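You operate a simulated robot arm through the tools that you are given. There is no shell and no other tool.

The job below is to be done with a simulated robot arm. You get a single attempt, and the scene is never put back.

TASK
Lift the bench's spill with the magnet and drop it into tote 1.
Fine: lay the magnet across the tote to let go; the rocker ends on HOLD, the magnet goes back. Set down upright: magnet bar.

Only the result counts: the job must be done as asked and must still hold three seconds after the hand-in. Knocking over, shifting, dropping, spilling or breaking anything else fails it.

THE ROBOT
A 7-joint arm with a two-finger parallel gripper, fixed in place. Base frame: the origin is on the floor under the middle of its stand, x ahead of it, y to its left, z up; the work surface is at about z = 820. Units: mm, rad, N and s.
With the tool pointing down near the work surface it reaches from about 420 to 900 mm from the base axis. Its first joint turns from -2.496 to 2.496 rad. Payload 3 kg.
The tool frame sits at the grasp point between the pads (the TCP): z along the fingers, y along the line on which they close. The tips reach 30 mm beyond it. The gripper opens to 94 mm. The fingers are 28 mm wide and 10 mm thick; the gripper's body (50 by 96 mm) begins 55 mm behind the TCP.
Orientation is told as [roll, pitch, yaw] about the base's x, y, z axes, in that order, counted from this pose: with the fingers straight down and closing along the base's y, the tool's x points along the base's -x, its y along +y and its z along -z.

THE INTERFACE
- The arm moves only by the tool nudge_tool. Its argument "series" is a list of rows, each an object (a shift or turn left out is 0, a gripper value left out holds the last) with "delta_pos": the shift along the tool's x, y, z in units of 20 mm (1.0 is 20 mm), a list of three; "angular": the turn, a rotation vector about the tool's x, y, z in units of 5 degrees (1.0 is 5 degrees), a list of three. In form: [{"delta_pos": [dx, dy, dz], "angular": [wx, wy, wz]}, ...]. A call has 1 to 20 rows; each row shifts and turns the commanded pose from where the row before left it, along the tool's axes as they then stand. "claw" is the finger opening in mm, from 0 to 94, set as the call begins (left out, the last holds). A call with a number of a shift or a turn outside -1 to 1 is refused whole. Rows are played at 5 a second. More than 50 mm and 0.15 rad between two rows, or a gripper value outside its range, and nothing of the call is played. Where a pose cannot be reached the arm comes as near as it can. A force on the tool above 40 N (or 10 N above the force at the start of the call, whichever is more), or a blocked arm, ends the call early, and 0.2 s more pass. The fingers move at their own pace (about 72 mm/s each) and stop on an object; they squeeze with about 28 N. The grip force told is the motor's: it shows also when the fingers shut on nothing. Time passes only in rows, and 0.2 s behind the last, so rows that do not move let the fingers close. The reply holds the time, the measured pose of the TCP, the force on the tool along the base axes, the opening and the grip force, in the units named above and with some noise, with the torque about the TCP (base axes, N m) and any sound that the robot's microphone picked up.
- Cameras (640 x 400 px; columns grow to the right, rows downward): "scene" is fixed at [49.4, -499.7, 1622]; the picture's right is [0.78, -0.63, 0.00], its down [-0.39, -0.49, -0.78] and it looks along [0.49, 0.61, -0.63] (base axes); focal length 362 px, centre (320, 200). "wrist" rides on the gripper at [76, 14, -102] in the tool frame; the picture's right is [-0.18, 0.98, 0.00], its down [-0.75, -0.14, -0.64] and it looks along [-0.63, -0.12, 0.77] (tool axes); focal length 243 px, centre (320, 200). There is no depth. A picture from a camera that has moved, and an enlarged one, comes with that camera's place and axes in the base frame and with its lens.
- snapshot(camera): a new picture of that camera. It takes no simulated time.
- enlarge(camera, box): a new picture of the part [left, top, right, bottom] of that camera's present view, enlarged. It takes no simulated time.
- close_job(): hands the job in; it is judged then, once.

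Places have to be worked out from the pictures, the camera data and where the tool is seen. Open the gripper and draw the arm clear of the work before you hand the job in, unless the task says otherwise.

The tools are called as name(argument=value, ...) on one line, values as JSON. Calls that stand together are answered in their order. nudge_tool: Moves the arm, as the interface text tells. Its arguments: {"type":"object","properties":{"series":{"type":"array","items":{"type":"object","properties":{"delta_pos":{"type":"array","items":{"type":"number"}},"angular":{"type":"array","items":{"type":"number"}}}}},"claw":{"type":"number"}},"required":["series"]} The other tools are called the same way: snapshot (camera) takes a picture; enlarge (camera, box) takes an enlarged picture of a part of a camera's view; close_job () hands the job in.

At the start:

```text
time_s: 0.0
eef_pos: [515.2, 192.2, 1211.2]
orientation: [0.0, 0.0, -0.002]
force: [0.0, 0.1, -0.2]
ft_torque: [-0.02, 0.02, 0.04]
gripper_width: 94.1
gripper_force: 0.0
```

scene: 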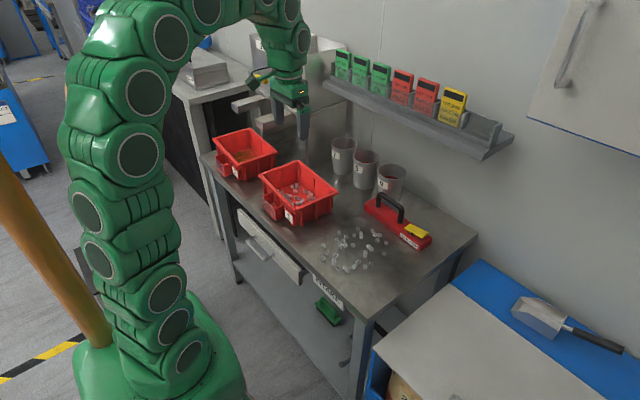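
wrist: 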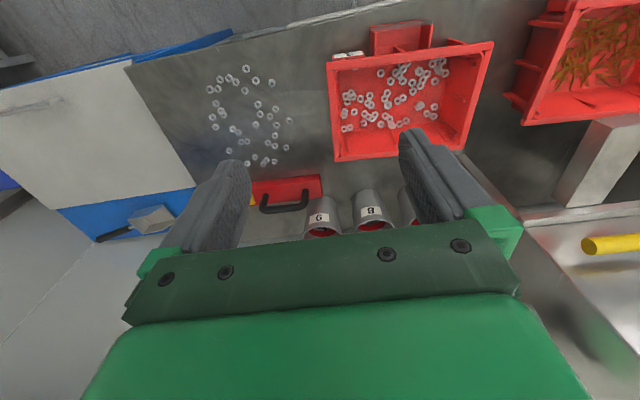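

I start by looking closely at the bench, the magnet and the totes in enlarged views.

enlarge(camera="scene", box=[300, 170, 480, 290])

enlarge(camera="scene", box=[200, 110, 380, 230])

enlarge(camera="wrist", box=[180, 30, 520, 240])

enlarge(camera="scene", box=[350, 180, 450, 260])

```text
3.33 times, centred on (390, 230) of scene
camera zoom: at [49.4, -499.7, 1622.0], right [0.78, -0.63, 0.0], down [-0.39, -0.49, -0.78], along [0.49, 0.61, -0.63], focal length 1207 px, centre (87, 100)
```

zoom: 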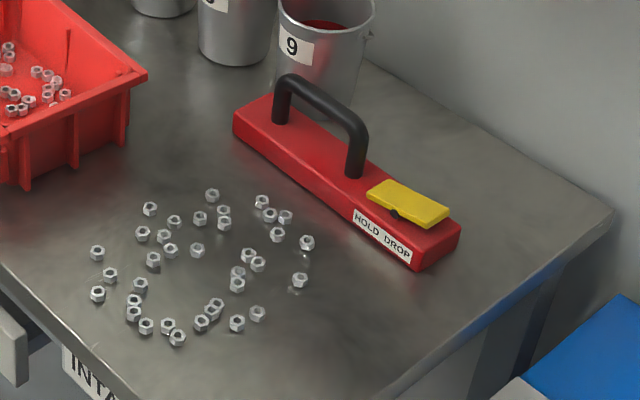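

```text
3.33 times, centred on (290, 170) of scene
camera zoom: at [49.4, -499.7, 1622.0], right [0.78, -0.63, 0.0], down [-0.39, -0.49, -0.78], along [0.49, 0.61, -0.63], focal length 1207 px, centre (420, 300)
```

zoom: 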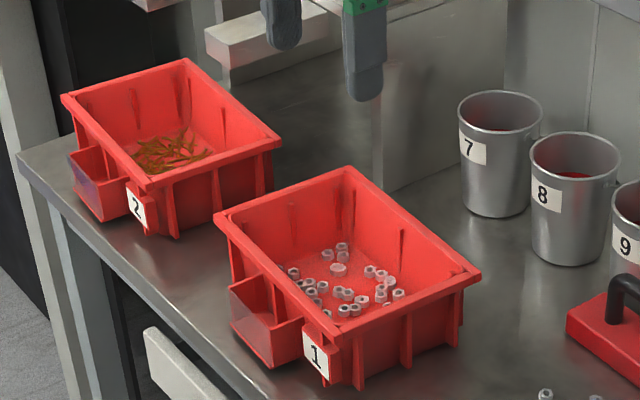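

```text
1.88 times, centred on (350, 135) of wrist
camera zoom: at [438.8, 203.9, 1314.6], right [0.18, 0.98, 0.0], down [0.75, -0.14, 0.64], along [0.63, -0.12, -0.77], focal length 457 px, centre (264, 322)
```

zoom: 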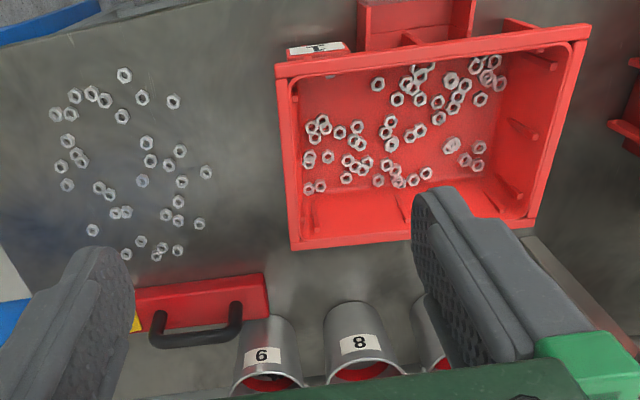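

```text
5.00 times, centred on (400, 220) of scene
camera zoom: at [49.4, -499.7, 1622.0], right [0.78, -0.63, 0.0], down [-0.39, -0.49, -0.78], along [0.49, 0.61, -0.63], focal length 1810 px, centre (-80, 100)
```

zoom: 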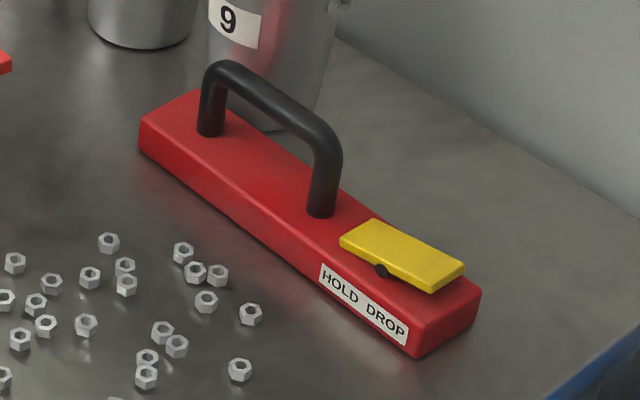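

The magnet lies along y at roughly x 757–807, y −105 to 140, with the rocker at its −y end. I zoom further on the rocker, the handle and the tote rim to get dimensions and the rocker state.

enlarge(camera="scene", box=[396, 215, 436, 255])

enlarge(camera="scene", box=[358, 185, 438, 255])

enlarge(camera="scene", box=[250, 150, 350, 230])

enlarge(camera="scene", box=[315, 215, 405, 280])

enlarge(camera="wrist", box=[180, 40, 330, 220])

```text
10.00 times, centred on (416, 235) of scene
camera zoom: at [49.4, -499.7, 1622.0], right [0.78, -0.63, 0.0], down [-0.39, -0.49, -0.78], along [0.49, 0.61, -0.63], focal length 3620 px, centre (-640, -150)
```

zoom: 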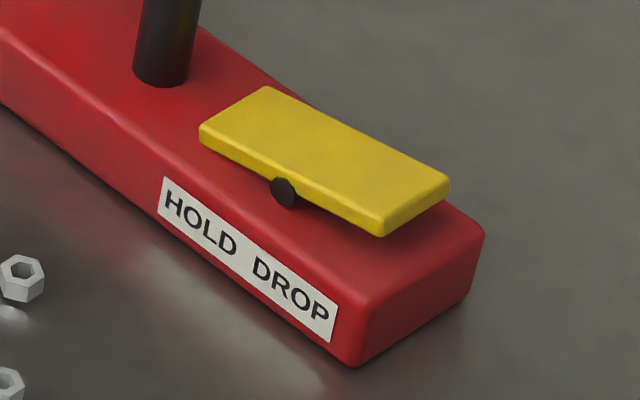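

```text
5.71 times, centred on (398, 220) of scene
camera zoom: at [49.4, -499.7, 1622.0], right [0.78, -0.63, 0.0], down [-0.39, -0.49, -0.78], along [0.49, 0.61, -0.63], focal length 2069 px, centre (-126, 86)
```

zoom: 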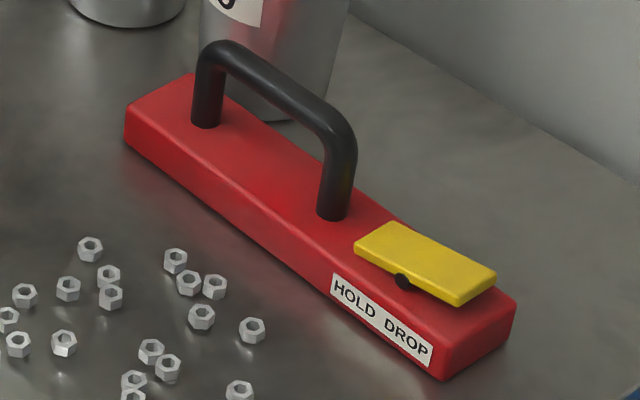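

```text
5.00 times, centred on (300, 190) of scene
camera zoom: at [49.4, -499.7, 1622.0], right [0.78, -0.63, 0.0], down [-0.39, -0.49, -0.78], along [0.49, 0.61, -0.63], focal length 1810 px, centre (420, 250)
```

zoom: 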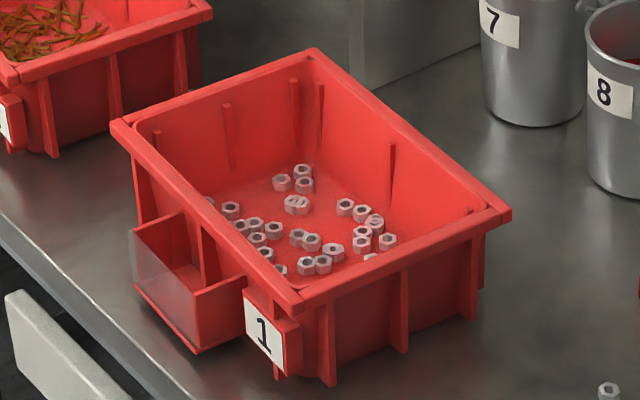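

```text
6.15 times, centred on (360, 248) of scene
camera zoom: at [49.4, -499.7, 1622.0], right [0.78, -0.63, 0.0], down [-0.39, -0.49, -0.78], along [0.49, 0.61, -0.63], focal length 2228 px, centre (74, -92)
```

zoom: 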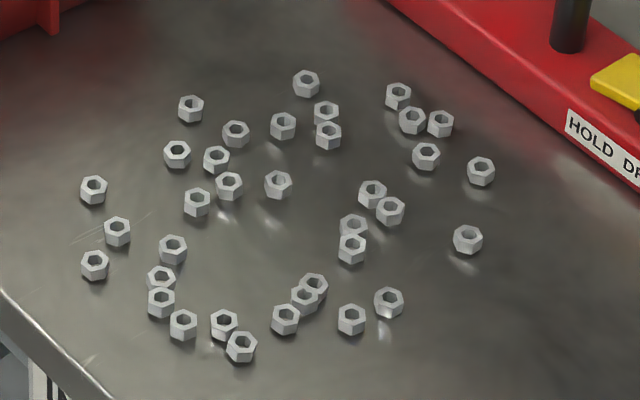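

```text
2.22 times, centred on (255, 130) of wrist
camera zoom: at [438.8, 203.9, 1314.6], right [0.18, 0.98, 0.0], down [0.75, -0.14, 0.64], along [0.63, -0.12, -0.77], focal length 539 px, centre (464, 356)
```

zoom: 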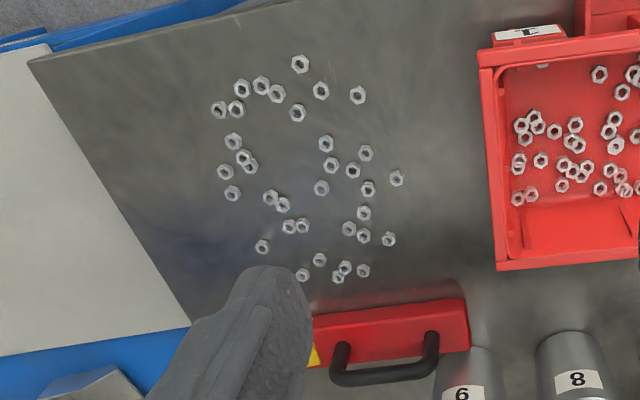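

The rocker's DROP end stands up and its HOLD end is down, so the magnet is already on HOLD. The spill spans about x 510–710, y −50 to 110. Tote 1's rim is at z≈900, about 168 mm (x) by 245 mm (y), and turned about −4.5°. I turn the wrist to yaw −90° so the fingers close along x, across the handle.

nudge_tool(series=[{"angular": [0, 0, 1]}, {"angular": [0, 0, 1]}, {"angular": [0, 0, 1]}, {"angular": [0, 0, 1]}, {"angular": [0, 0, 1]}, {"angular": [0, 0, 1]}, {"angular": [0, 0, 1]}, {"angular": [0, 0, 1]}, {"angular": [0, 0, 1]}, {"angular": [0, 0, 1]}, {"angular": [0, 0, 1]}, {"angular": [0, 0, 1]}, {"angular": [0, 0, 1]}, {"angular": [0, 0, 1]}, {"angular": [0, 0, 1]}, {"angular": [0, 0, 1]}, {"angular": [0, 0, 1]}, {"angular": [0, 0, 1]}], claw=60)

```text
time_s: 3.8
eef_pos: [516.1, 192.1, 1212.2]
orientation: [0.001, -0.002, -1.573]
force: [-0.3, 0.1, 0.3]
ft_torque: [0.0, 0.01, 0.03]
gripper_width: 60.1
gripper_force: 0.1
```

Yaw is now −90°, so tool x is base +y and tool y is base +x. I move to about (716, 42, 1132) to see the magnet from nearer.

nudge_tool(series=[{"delta_pos": [-0.75, 1, 0.4]}, {"delta_pos": [-0.75, 1, 0.4]}, {"delta_pos": [-0.75, 1, 0.4]}, {"delta_pos": [-0.75, 1, 0.4]}, {"delta_pos": [-0.75, 1, 0.4]}, {"delta_pos": [-0.75, 1, 0.4]}, {"delta_pos": [-0.75, 1, 0.4]}, {"delta_pos": [-0.75, 1, 0.4]}, {"delta_pos": [-0.75, 1, 0.4]}, {"delta_pos": [-0.75, 1, 0.4]}, {"delta_pos": [0, 0, 0]}])

snapshot(camera="wrist")

snapshot(camera="scene")

```text
time_s: 6.2
eef_pos: [715.0, 40.5, 1132.7]
orientation: [0.002, -0.002, -1.57]
force: [0.1, 0.7, -0.1]
ft_torque: [-0.03, -0.01, 0.01]
gripper_width: 59.9
gripper_force: 0.0
```

```text
taken
camera wrist: at [728.9, 115.5, 1235.3], right [0.98, -0.18, 0.0], down [-0.14, -0.75, 0.64], along [-0.12, -0.63, -0.77], focal length 243 px, centre (320, 200)
```

wrist: 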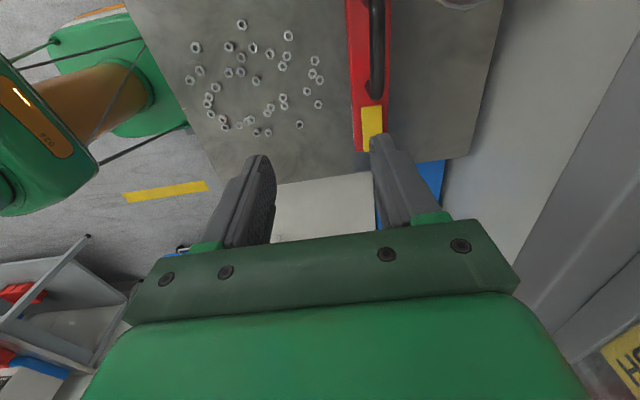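

```text
taken
```

scene: 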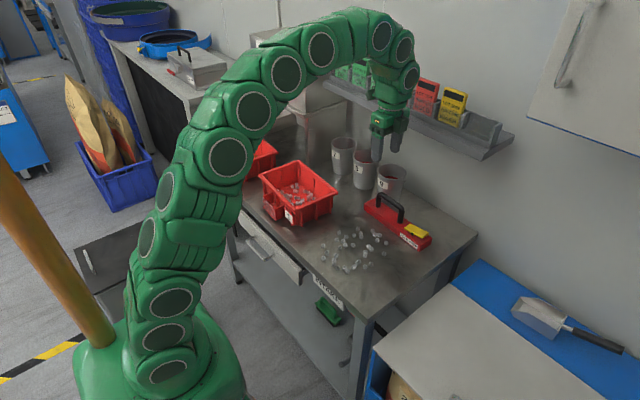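

The wrist view now shows the magnet from above. I enlarge it to measure the handle and the rocker exactly.

enlarge(camera="wrist", box=[320, 0, 420, 160])

enlarge(camera="wrist", box=[170, 0, 400, 150])

enlarge(camera="scene", box=[340, 90, 460, 230])

```text
2.50 times, centred on (370, 80) of wrist
camera zoom: at [728.9, 115.5, 1235.3], right [0.98, -0.18, 0.0], down [-0.14, -0.75, 0.64], along [-0.12, -0.63, -0.77], focal length 606 px, centre (195, 500)
```

zoom: 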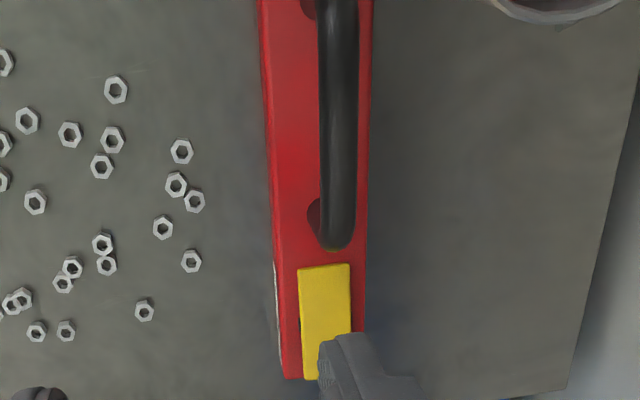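

```text
2.67 times, centred on (285, 75) of wrist
camera zoom: at [728.9, 115.5, 1235.3], right [0.98, -0.18, 0.0], down [-0.14, -0.75, 0.64], along [-0.12, -0.63, -0.77], focal length 647 px, centre (413, 533)
```

zoom: 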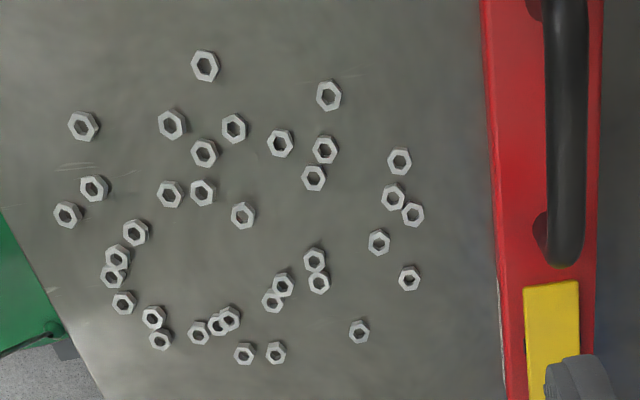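

```text
2.86 times, centred on (400, 160) of scene
camera zoom: at [49.4, -499.7, 1622.0], right [0.78, -0.63, 0.0], down [-0.39, -0.49, -0.78], along [0.49, 0.61, -0.63], focal length 1034 px, centre (91, 314)
```

zoom: 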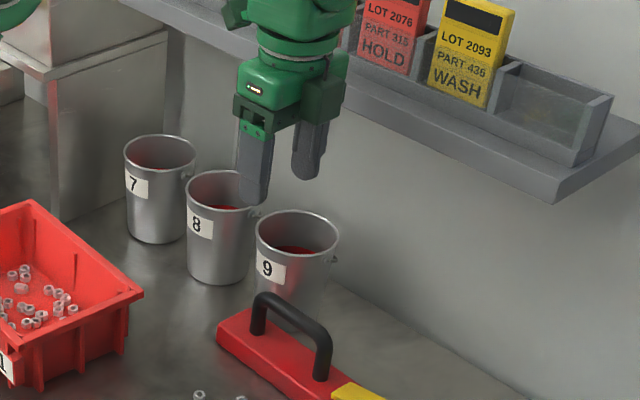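

I count about 35 nuts in the spill. The shelf front looks to be near x≈840, z≈1130, close to where the wrist would be over the handle, so I check that clearance before descending.

enlarge(camera="wrist", box=[480, 0, 640, 400])

enlarge(camera="scene", box=[320, 0, 540, 170])

```text
1.00 times, centred on (560, 200) of wrist (not enlarged: the box is as wide or as high as the picture)
camera zoom: at [728.9, 115.5, 1235.3], right [0.98, -0.18, 0.0], down [-0.14, -0.75, 0.64], along [-0.12, -0.63, -0.77], focal length 243 px, centre (80, 200)
```

zoom: 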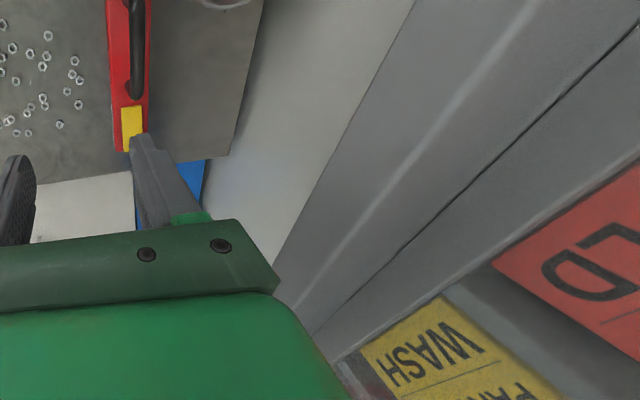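

```text
2.35 times, centred on (430, 85) of scene
camera zoom: at [49.4, -499.7, 1622.0], right [0.78, -0.63, 0.0], down [-0.39, -0.49, -0.78], along [0.49, 0.61, -0.63], focal length 852 px, centre (61, 471)
```

zoom: 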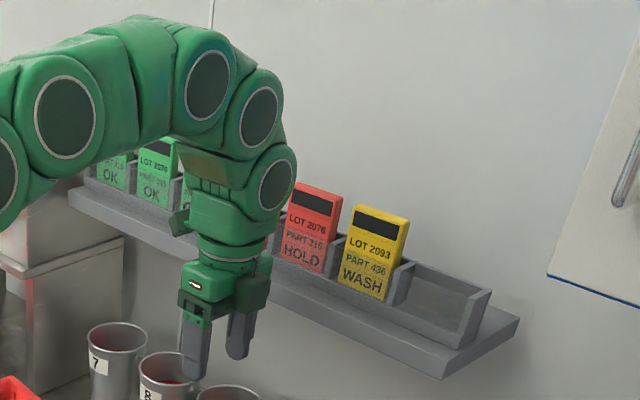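

The shelf's front edge is near x≈846, z≈1128, too close for an upright wrist over the handle. I tilt the tool 15° about the handle's axis, which is harmless on a round bar, so the wrist leans back toward the robot. I then go to a pre-grasp point above the handle.

nudge_tool(series=[{"angular": [0, 0, 0.32]}, {"angular": [-1, 0, 0]}, {"angular": [-1, 0, 0]}, {"angular": [-1, 0, 0]}, {"delta_pos": [-0.028, 0.1225, 0.927]}, {"delta_pos": [-0.028, 0.1225, 0.927]}, {"delta_pos": [-0.028, 0.1225, 0.927]}, {"delta_pos": [-0.028, 0.1225, 0.927]}, {"delta_pos": [-0.028, 0.1225, 0.927]}, {"delta_pos": [-0.028, 0.1225, 0.927]}, {"delta_pos": [-0.028, 0.1225, 0.927]}, {"delta_pos": [-0.028, 0.1225, 0.927]}, {"delta_pos": [-0.028, 0.1225, 0.927]}, {"delta_pos": [-0.028, 0.1225, 0.927]}, {"delta_pos": [0, 0, 0]}])

snapshot(camera="wrist")

enlarge(camera="scene", box=[330, 60, 490, 260])

```text
time_s: 9.4
eef_pos: [786.3, 33.3, 961.1]
orientation: [0.265, -0.002, -1.6]
force: [0.5, -0.4, 0.0]
ft_torque: [0.0, 0.0, 0.02]
gripper_width: 59.9
gripper_force: 0.0
```

```text
taken
camera wrist: at [776.6, 107.7, 1063.2], right [0.94, -0.21, 0.26], down [-0.32, -0.74, 0.58], along [0.07, -0.63, -0.77], focal length 243 px, centre (320, 200)
```

wrist: 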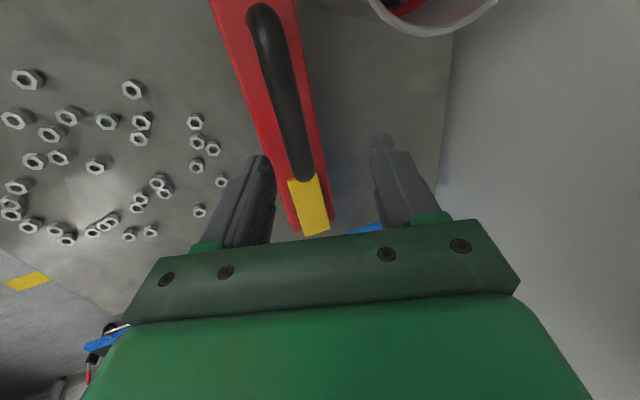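

```text
2.00 times, centred on (410, 160) of scene
camera zoom: at [49.4, -499.7, 1622.0], right [0.78, -0.63, 0.0], down [-0.39, -0.49, -0.78], along [0.49, 0.61, -0.63], focal length 724 px, centre (140, 280)
```

zoom: 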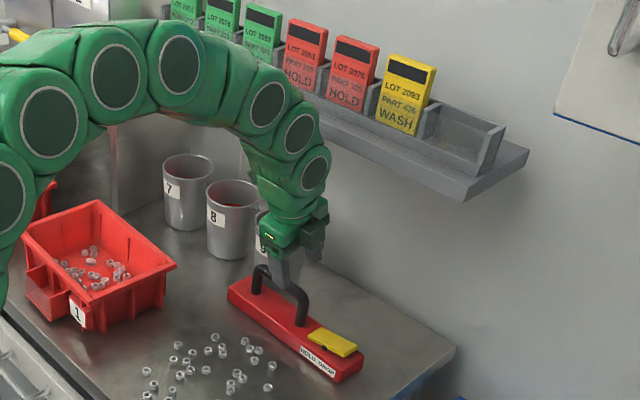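

The gripper is over the handle, whose centre I place at about (785.6, 33), and the wrist is clear of the shelf. I descend straight down 61 mm to the handle bar.

nudge_tool(series=[{"delta_pos": [0, -0.206, 0.734]}, {"delta_pos": [0, -0.206, 0.734]}, {"delta_pos": [0, -0.206, 0.734]}, {"delta_pos": [0, -0.206, 0.734]}, {"delta_pos": [0, 0, 0]}])

snapshot(camera="wrist")

enlarge(camera="scene", box=[360, 160, 440, 260])

```text
time_s: 10.6
eef_pos: [786.5, 32.8, 898.5]
orientation: [0.263, -0.003, -1.599]
force: [-0.1, 0.6, -0.5]
ft_torque: [-0.01, -0.01, -0.01]
gripper_width: 60.1
gripper_force: 0.1
```

```text
taken
camera wrist: at [775.3, 107.8, 1002.2], right [0.94, -0.21, 0.26], down [-0.32, -0.74, 0.58], along [0.07, -0.63, -0.77], focal length 243 px, centre (320, 200)
```

wrist: 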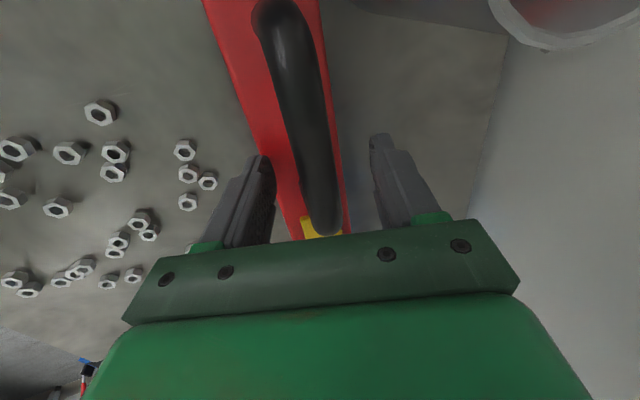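

```text
4.00 times, centred on (400, 210) of scene
camera zoom: at [49.4, -499.7, 1622.0], right [0.78, -0.63, 0.0], down [-0.39, -0.49, -0.78], along [0.49, 0.61, -0.63], focal length 1448 px, centre (0, 160)
```

zoom: 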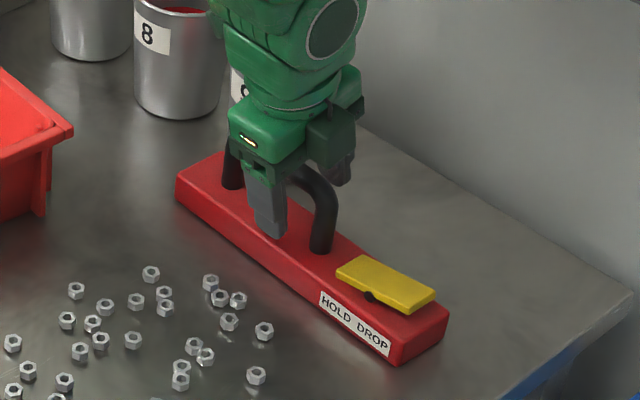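

The fingers straddle the handle between its legs with no contact. I close them and wait for the grip.

nudge_tool(series=[{"delta_pos": [0, 0, 0]}, {"delta_pos": [0, 0, 0]}, {"delta_pos": [0, 0, 0]}, {"delta_pos": [0, 0, 0]}, {"delta_pos": [0, 0, 0]}], claw=0)

enlarge(camera="scene", box=[360, 160, 440, 260])

```text
time_s: 11.8
eef_pos: [786.0, 33.7, 899.5]
orientation: [0.264, -0.001, -1.6]
force: [4.1, 1.1, 5.1]
ft_torque: [0.14, 0.04, -0.08]
gripper_width: 22.4
gripper_force: 28.5
```

```text
4.00 times, centred on (400, 210) of scene
camera zoom: at [49.4, -499.7, 1622.0], right [0.78, -0.63, 0.0], down [-0.39, -0.49, -0.78], along [0.49, 0.61, -0.63], focal length 1448 px, centre (0, 160)
```

zoom: 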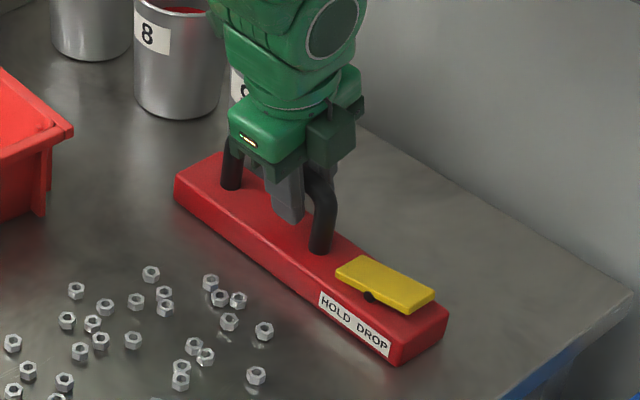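

The opening stopped at 22.4 mm, while the handle looks only about 17 mm across, so it probably behaves like a square bar gripped on its corners. Re-measuring the wrist (joint housing about 188 mm above the TCP, radius about 40 mm) shows an upright grip also clears the shelf. I open, turn the tool upright about the handle and grip again.

nudge_tool(series=[{"delta_pos": [0, 0, 0]}, {"delta_pos": [0, 0, 0]}, {"angular": [1, 0, 0]}, {"angular": [1, 0, 0]}, {"angular": [1, 0, 0]}, {"delta_pos": [0, 0, 0]}], claw=56)

snapshot(camera="wrist")

enlarge(camera="scene", box=[340, 60, 500, 260])

```text
time_s: 13.2
eef_pos: [785.7, 32.9, 898.4]
orientation: [-0.001, -0.003, -1.599]
force: [0.2, 0.2, 0.3]
ft_torque: [0.0, -0.01, 0.01]
gripper_width: 56.1
gripper_force: 0.0
```

```text
taken
camera wrist: at [802.7, 106.8, 1001.2], right [0.98, -0.21, 0.0], down [-0.16, -0.75, 0.64], along [-0.14, -0.63, -0.77], focal length 243 px, centre (320, 200)
```

wrist: 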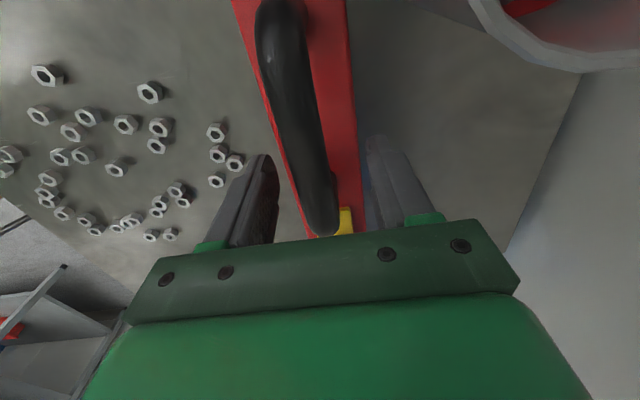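

```text
2.00 times, centred on (420, 160) of scene
camera zoom: at [49.4, -499.7, 1622.0], right [0.78, -0.63, 0.0], down [-0.39, -0.49, -0.78], along [0.49, 0.61, -0.63], focal length 724 px, centre (120, 280)
```

zoom: 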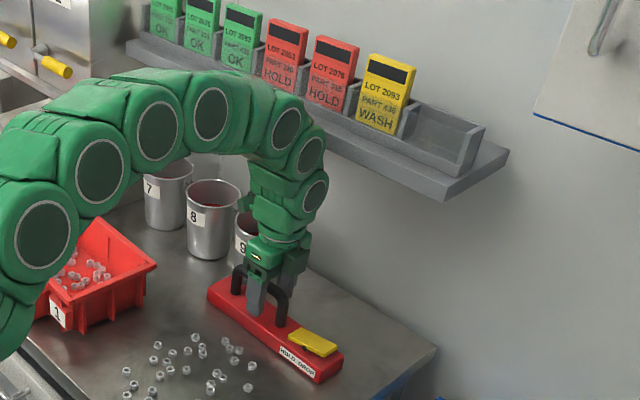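

The tool is upright over the handle, and the bar has slid about 3 mm toward −x, which is harmless. I centre on it and close.

nudge_tool(series=[{"delta_pos": [0, -0.13, 0]}, {"delta_pos": [0, 0, 0]}])

nudge_tool(series=[{"delta_pos": [0, 0, 0]}, {"delta_pos": [0, 0, 0]}, {"delta_pos": [0, 0, 0]}, {"delta_pos": [0, 0, 0]}], claw=0)

```text
time_s: 13.8
eef_pos: [784.0, 32.1, 898.6]
orientation: [0.001, 0.0, -1.599]
force: [-0.1, -0.3, -0.8]
ft_torque: [0.05, 0.02, 0.0]
gripper_width: 56.0
gripper_force: 0.1
```

```text
time_s: 14.8
eef_pos: [784.3, 32.3, 898.0]
orientation: [0.003, 0.001, -1.6]
force: [3.0, 0.2, 3.6]
ft_torque: [0.0, 0.01, -0.04]
gripper_width: 22.2
gripper_force: 28.0
```

The opening is again 22.2 mm, so the handle is simply round and about 22 mm thick, and the grip is solid. I lift 12 mm slowly and read weight and torque.

nudge_tool(series=[{"delta_pos": [0, 0, -0.2]}, {"delta_pos": [0, 0, -0.2]}, {"delta_pos": [0, 0, -0.2]}, {"delta_pos": [0, 0, 0]}, {"delta_pos": [0, 0, 0]}])

enlarge(camera="scene", box=[350, 160, 450, 260])

```text
time_s: 16.0
eef_pos: [783.2, 33.6, 910.2]
orientation: [0.0, 0.0, -1.598]
force: [-0.5, 0.0, -5.5]
ft_torque: [0.11, -0.02, -0.01]
gripper_width: 22.1
gripper_force: 28.1
```

```text
4.00 times, centred on (400, 210) of scene
camera zoom: at [49.4, -499.7, 1622.0], right [0.78, -0.63, 0.0], down [-0.39, -0.49, -0.78], along [0.49, 0.61, -0.63], focal length 1448 px, centre (0, 160)
```

zoom: 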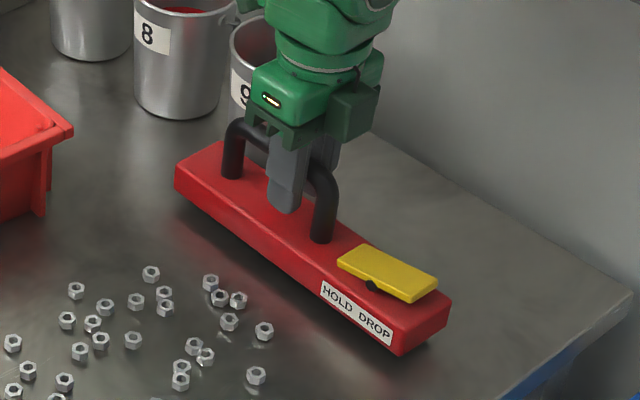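

The magnet weighs about 5.5 N and hangs level, with its underside 78 mm below the TCP. I carry it away from the shelf, diagonally up and toward −x, to stand high over the first strip of nuts (x≈680–735).

nudge_tool(series=[{"delta_pos": [0, -0.5, -0.5]}, {"delta_pos": [0, -0.5, -0.5]}, {"delta_pos": [0, -0.5, -0.5]}, {"delta_pos": [0, -0.5, -0.5]}, {"delta_pos": [0, -0.5, -0.5]}, {"delta_pos": [0, -0.65, 0]}, {"delta_pos": [0, -0.6, 0]}, {"delta_pos": [0, 0, 0]}])

snapshot(camera="wrist")

enlarge(camera="scene", box=[310, 160, 450, 290])

```text
time_s: 17.8
eef_pos: [707.4, 34.0, 959.1]
orientation: [0.001, -0.001, -1.6]
force: [-0.2, -0.3, -5.6]
ft_torque: [0.05, -0.04, -0.02]
gripper_width: 22.2
gripper_force: 27.6
```

```text
taken
camera wrist: at [725.2, 109.3, 1062.9], right [0.98, -0.21, 0.0], down [-0.16, -0.75, 0.64], along [-0.14, -0.63, -0.77], focal length 243 px, centre (320, 200)
```

wrist: 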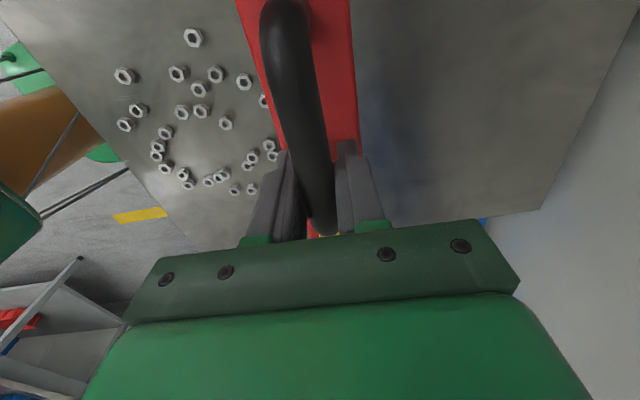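

```text
3.08 times, centred on (380, 225) of scene
camera zoom: at [49.4, -499.7, 1622.0], right [0.78, -0.63, 0.0], down [-0.39, -0.49, -0.78], along [0.49, 0.61, -0.63], focal length 1114 px, centre (135, 123)
```

zoom: 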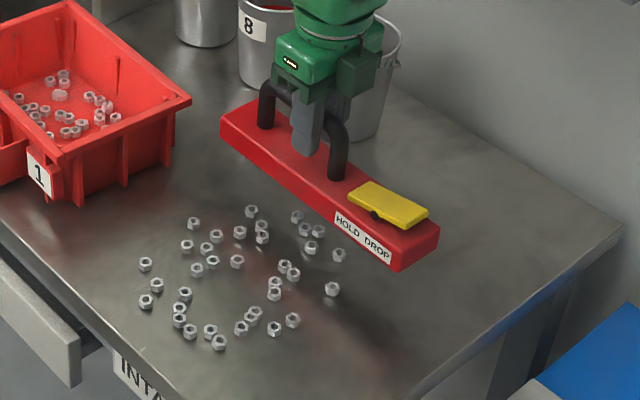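

The bar is level over the first strip. I descend until its underside is about 10 mm above the nut tops and look.

nudge_tool(series=[{"delta_pos": [0, 0, 0.6]}, {"delta_pos": [0, 0, 0.6]}, {"delta_pos": [0, 0, 0.5]}, {"delta_pos": [0, 0, 0.4]}, {"delta_pos": [0, 0, 0]}, {"delta_pos": [0, 0, 0]}])

enlarge(camera="scene", box=[310, 160, 450, 290])

```text
time_s: 19.2
eef_pos: [708.5, 35.3, 919.3]
orientation: [0.002, 0.0, -1.597]
force: [0.4, -0.7, -7.3]
ft_torque: [0.06, 0.02, -0.04]
gripper_width: 22.1
gripper_force: 27.9
```

```text
3.08 times, centred on (380, 225) of scene
camera zoom: at [49.4, -499.7, 1622.0], right [0.78, -0.63, 0.0], down [-0.39, -0.49, -0.78], along [0.49, 0.61, -0.63], focal length 1114 px, centre (135, 123)
```

zoom: 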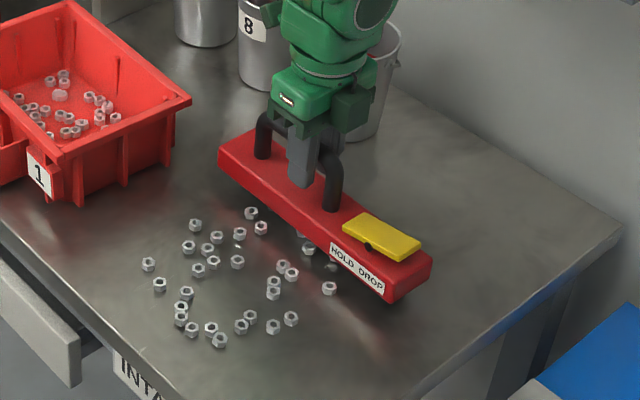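

Some nuts may already be responding to the field, so I look closer.

enlarge(camera="scene", box=[335, 200, 415, 270])

snapshot(camera="wrist")

```text
5.71 times, centred on (375, 235) of scene
camera zoom: at [49.4, -499.7, 1622.0], right [0.78, -0.63, 0.0], down [-0.39, -0.49, -0.78], along [0.49, 0.61, -0.63], focal length 2069 px, centre (6, 0)
```

zoom: 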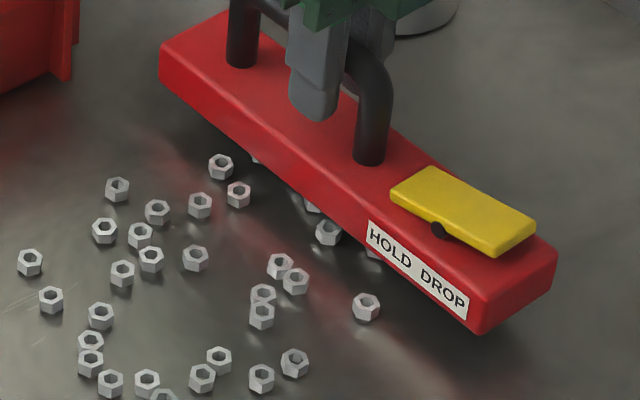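

```text
taken
camera wrist: at [725.2, 109.6, 1021.9], right [0.98, -0.21, 0.0], down [-0.16, -0.75, 0.64], along [-0.14, -0.63, -0.77], focal length 243 px, centre (320, 200)
```

wrist: 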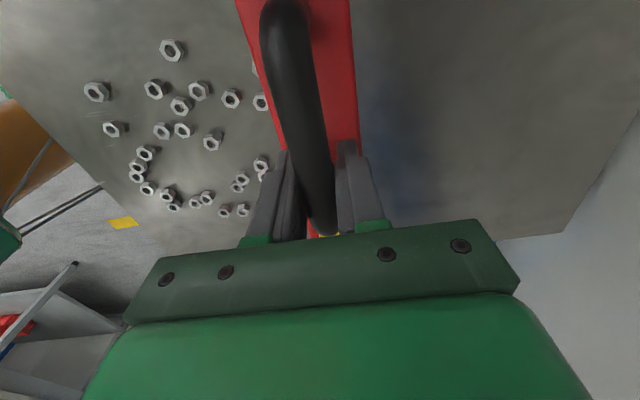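

Nuts near the bar are mostly unmoved at an underside height of about 841. I lower it gently another 7 mm.

nudge_tool(series=[{"delta_pos": [0, 0, 0.12]}, {"delta_pos": [0, 0, 0.12]}, {"delta_pos": [0, 0, 0.12]}, {"delta_pos": [0, 0, 0]}])

enlarge(camera="scene", box=[335, 200, 415, 270])

```text
time_s: 20.2
eef_pos: [708.6, 34.8, 911.3]
orientation: [0.002, -0.001, -1.598]
force: [-1.1, -0.4, -6.0]
ft_torque: [0.1, 0.02, -0.02]
gripper_width: 22.2
gripper_force: 28.4
```

```text
5.71 times, centred on (375, 235) of scene
camera zoom: at [49.4, -499.7, 1622.0], right [0.78, -0.63, 0.0], down [-0.39, -0.49, -0.78], along [0.49, 0.61, -0.63], focal length 2069 px, centre (6, 0)
```

zoom: 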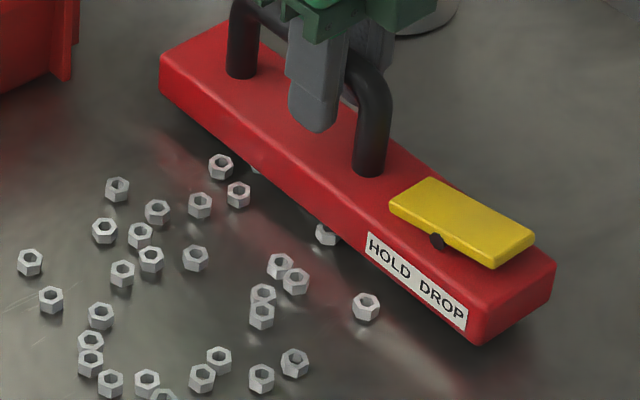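

Still no obvious attraction at about 833, so I keep going down in small steps toward contact with the nuts.

nudge_tool(series=[{"delta_pos": [0, 0, 0.1]}, {"delta_pos": [0, 0, 0.1]}, {"delta_pos": [0, 0, 0.05]}, {"delta_pos": [0, 0, 0]}, {"delta_pos": [0, 0, 0]}])

enlarge(camera="scene", box=[335, 200, 415, 270])

```text
time_s: 21.4
eef_pos: [709.4, 36.5, 906.5]
orientation: [0.002, -0.001, -1.598]
force: [0.0, -0.5, -6.5]
ft_torque: [0.07, 0.0, -0.01]
gripper_width: 22.2
gripper_force: 27.9
```

```text
5.71 times, centred on (375, 235) of scene
camera zoom: at [49.4, -499.7, 1622.0], right [0.78, -0.63, 0.0], down [-0.39, -0.49, -0.78], along [0.49, 0.61, -0.63], focal length 2069 px, centre (6, 0)
```

zoom: 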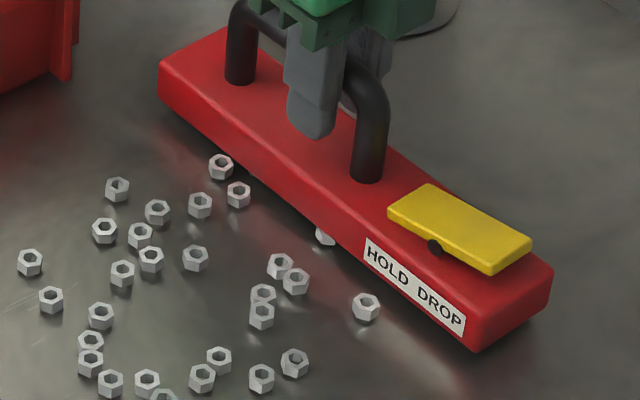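

There is no contact force yet at an underside of about 828. I go a few millimetres lower, watching the vertical force.

nudge_tool(series=[{"delta_pos": [0, 0, 0.06]}, {"delta_pos": [0, 0, 0.06]}, {"delta_pos": [0, 0, 0.06]}, {"delta_pos": [0, 0, 0]}, {"delta_pos": [0, 0, 0]}])

enlarge(camera="scene", box=[355, 220, 395, 250])

```text
time_s: 22.6
eef_pos: [708.4, 35.6, 902.6]
orientation: [0.0, 0.001, -1.599]
force: [0.5, 0.7, -5.9]
ft_torque: [0.09, -0.01, 0.01]
gripper_width: 21.9
gripper_force: 28.1
```

```text
13.33 times, centred on (375, 235) of scene
camera zoom: at [49.4, -499.7, 1622.0], right [0.78, -0.63, 0.0], down [-0.39, -0.49, -0.78], along [0.49, 0.61, -0.63], focal length 4827 px, centre (-413, -267)
```

zoom: 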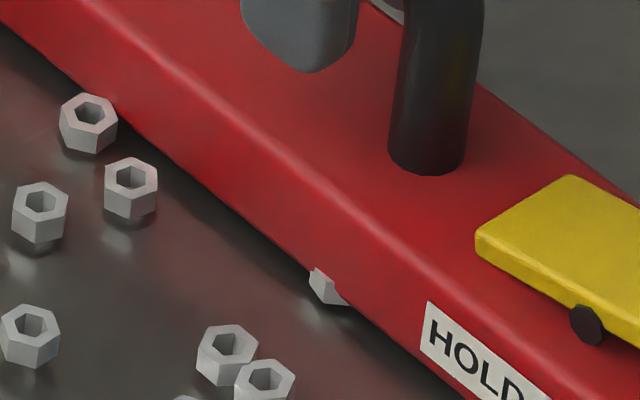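

Still no contact, so my underside height is slightly off. I keep descending in about 1 mm steps.

nudge_tool(series=[{"delta_pos": [0, 0, 0.06]}, {"delta_pos": [0, 0, 0]}, {"delta_pos": [0, 0, 0.06]}, {"delta_pos": [0, 0, 0]}, {"delta_pos": [0, 0, 0]}])

enlarge(camera="scene", box=[355, 220, 395, 250])

```text
time_s: 23.8
eef_pos: [709.1, 34.7, 900.3]
orientation: [0.002, -0.002, -1.599]
force: [-0.2, 0.3, -5.3]
ft_torque: [0.06, 0.01, 0.01]
gripper_width: 22.1
gripper_force: 27.4
```

```text
13.33 times, centred on (375, 235) of scene
camera zoom: at [49.4, -499.7, 1622.0], right [0.78, -0.63, 0.0], down [-0.39, -0.49, -0.78], along [0.49, 0.61, -0.63], focal length 4827 px, centre (-413, -267)
```

zoom: 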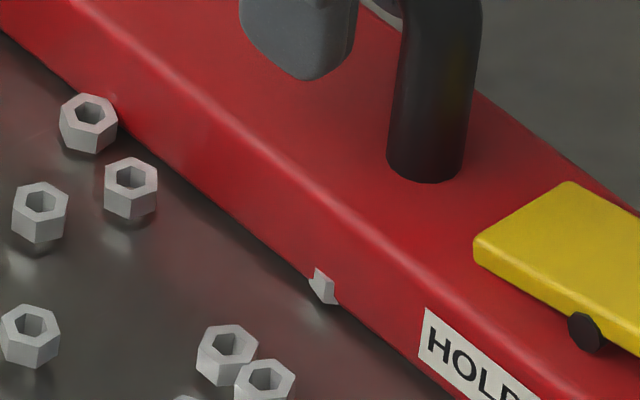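

By TCP height the underside should be almost at the table, yet there is almost no reaction force. I lift 50 mm and look at what the strip underneath shows.

nudge_tool(series=[{"delta_pos": [0, 0, -0.2]}, {"delta_pos": [0, 0, -0.4]}, {"delta_pos": [0, 0, -0.6]}, {"delta_pos": [0, 0, -0.6]}, {"delta_pos": [0, 0, -0.7]}, {"delta_pos": [0, 0, 0]}])

enlarge(camera="scene", box=[335, 200, 415, 270])

snapshot(camera="wrist")

```text
time_s: 25.2
eef_pos: [707.5, 34.2, 949.8]
orientation: [0.0, 0.0, -1.599]
force: [-0.3, -0.1, -7.0]
ft_torque: [0.06, -0.03, 0.02]
gripper_width: 22.2
gripper_force: 27.8
```

```text
5.71 times, centred on (375, 235) of scene
camera zoom: at [49.4, -499.7, 1622.0], right [0.78, -0.63, 0.0], down [-0.39, -0.49, -0.78], along [0.49, 0.61, -0.63], focal length 2069 px, centre (6, 0)
```

zoom: 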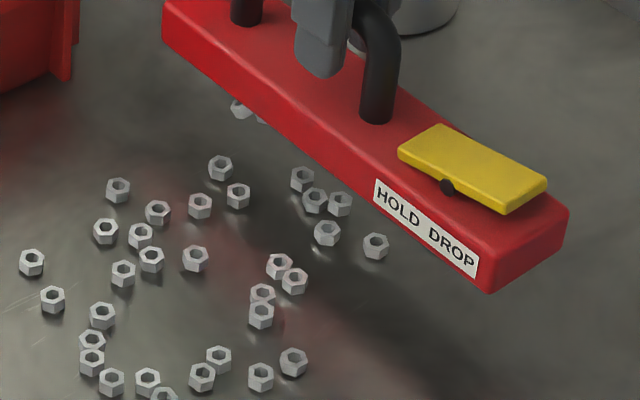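

```text
taken
camera wrist: at [724.9, 108.7, 1052.8], right [0.98, -0.21, 0.0], down [-0.16, -0.75, 0.64], along [-0.14, -0.63, -0.77], focal length 243 px, centre (320, 200)
```

wrist: 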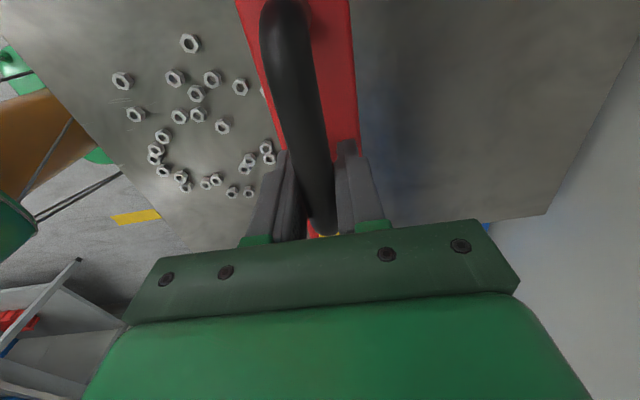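

Nut #35, which was outside the bar's edge, is gone, and something hangs near the far lower edge. I take a wider enlarged view to count what is left.

enlarge(camera="scene", box=[315, 195, 415, 275])

enlarge(camera="scene", box=[350, 205, 380, 235])

enlarge(camera="wrist", box=[100, 0, 300, 210])

```text
5.00 times, centred on (365, 235) of scene
camera zoom: at [49.4, -499.7, 1622.0], right [0.78, -0.63, 0.0], down [-0.39, -0.49, -0.78], along [0.49, 0.61, -0.63], focal length 1810 px, centre (95, 25)
```

zoom: 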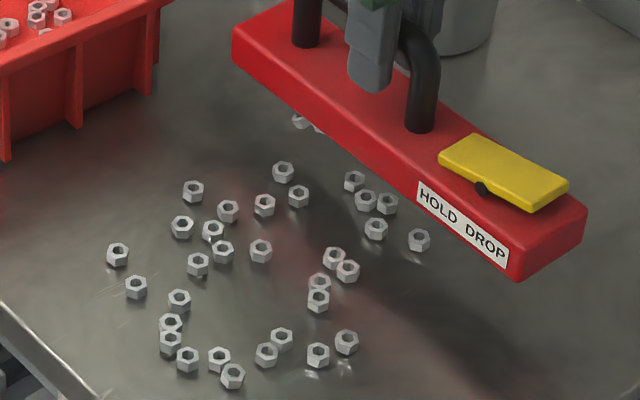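

```text
13.33 times, centred on (365, 220) of scene
camera zoom: at [49.4, -499.7, 1622.0], right [0.78, -0.63, 0.0], down [-0.39, -0.49, -0.78], along [0.49, 0.61, -0.63], focal length 4827 px, centre (-280, -67)
```

zoom: 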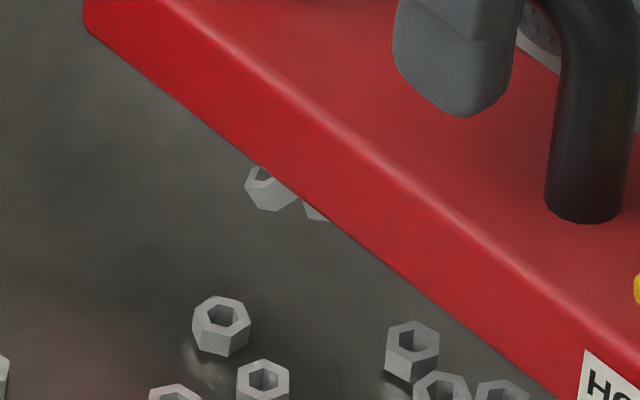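

```text
1.90 times, centred on (200, 105) of wrist
camera zoom: at [724.9, 108.7, 1052.8], right [0.98, -0.21, 0.0], down [-0.16, -0.75, 0.64], along [-0.14, -0.63, -0.77], focal length 462 px, centre (549, 381)
```

zoom: 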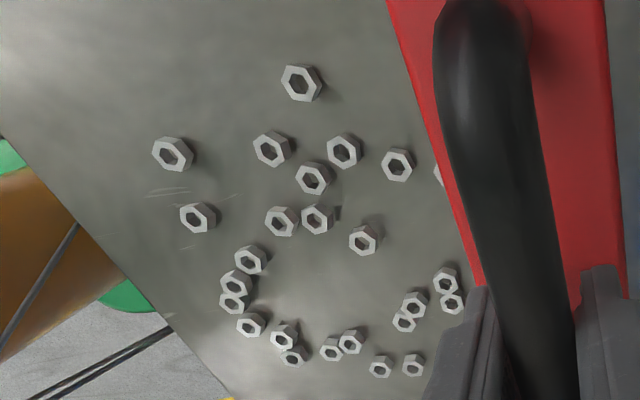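

The nut pattern has drawn together by about 4% around its middle and four nuts have gone from scattered places. The spill therefore seems to lift as a share of what the bar covers, and a couple of nuts already hang from the bar. I move the bar over the middle of the spill at about (612, 29), keeping it high.

nudge_tool(series=[{"delta_pos": [0.1, -0.96, 0]}, {"delta_pos": [0.1, -0.96, 0]}, {"delta_pos": [0.1, -0.96, 0]}, {"delta_pos": [0.1, -0.96, 0]}, {"delta_pos": [0, -0.96, 0]}, {"delta_pos": [0, 0, 0]}])

enlarge(camera="scene", box=[295, 165, 425, 280])

```text
time_s: 26.6
eef_pos: [612.8, 45.7, 950.8]
orientation: [0.003, 0.0, -1.599]
force: [0.1, -0.5, -8.4]
ft_torque: [0.1, 0.0, -0.02]
gripper_width: 22.0
gripper_force: 28.0
```

```text
3.48 times, centred on (360, 222) of scene
camera zoom: at [49.4, -499.7, 1622.0], right [0.78, -0.63, 0.0], down [-0.39, -0.49, -0.78], along [0.49, 0.61, -0.63], focal length 1259 px, centre (181, 122)
```

zoom: 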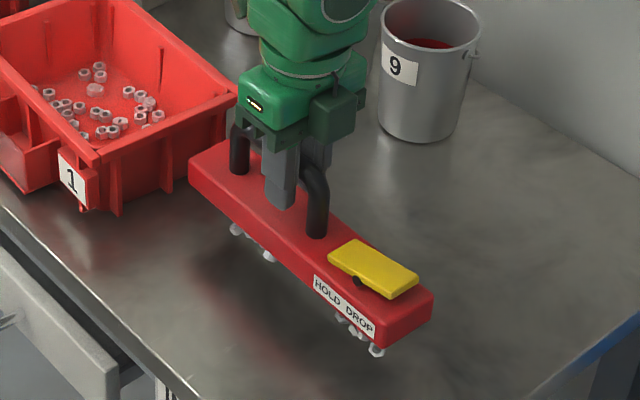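

Almost the whole spill has jumped to the bar even from this height; the table under it looks bare. I look closely at where the nuts hang and whether any remain.

enlarge(camera="scene", box=[325, 205, 405, 275])

snapshot(camera="wrist")

snapshot(camera="scene")

```text
5.71 times, centred on (365, 240) of scene
camera zoom: at [49.4, -499.7, 1622.0], right [0.78, -0.63, 0.0], down [-0.39, -0.49, -0.78], along [0.49, 0.61, -0.63], focal length 2069 px, centre (63, -29)
```

zoom: 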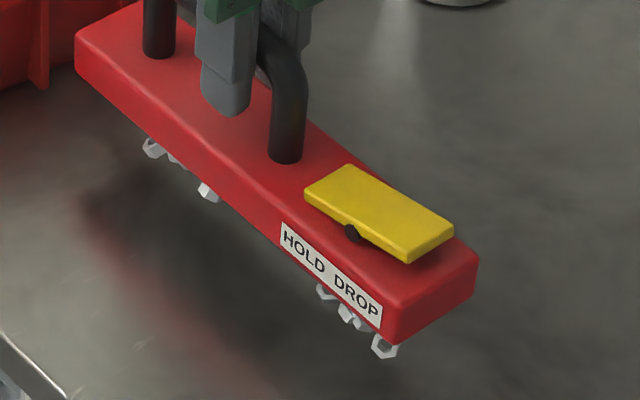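

```text
taken
camera wrist: at [629.0, 119.8, 1053.5], right [0.98, -0.21, 0.0], down [-0.16, -0.75, 0.64], along [-0.13, -0.63, -0.77], focal length 243 px, centre (320, 200)
```

wrist: 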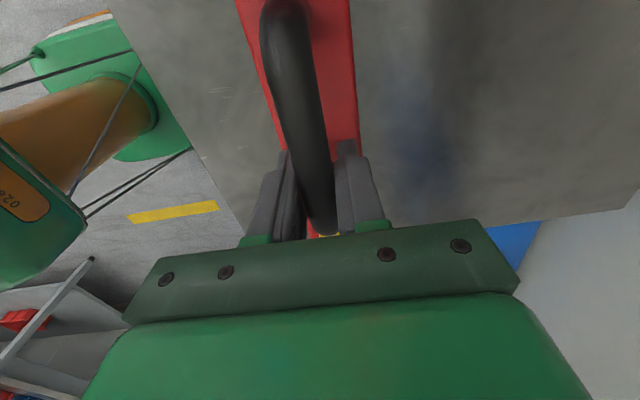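

```text
taken
```

scene: 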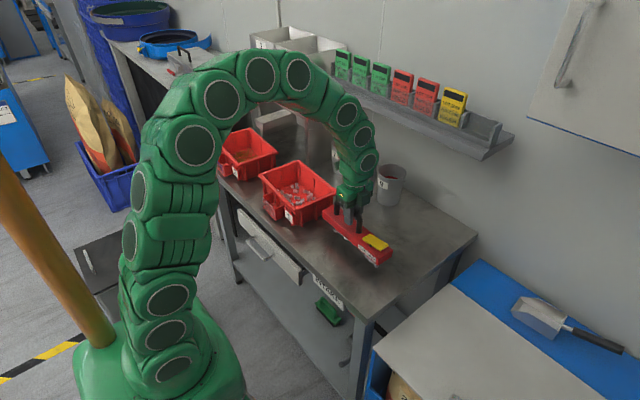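

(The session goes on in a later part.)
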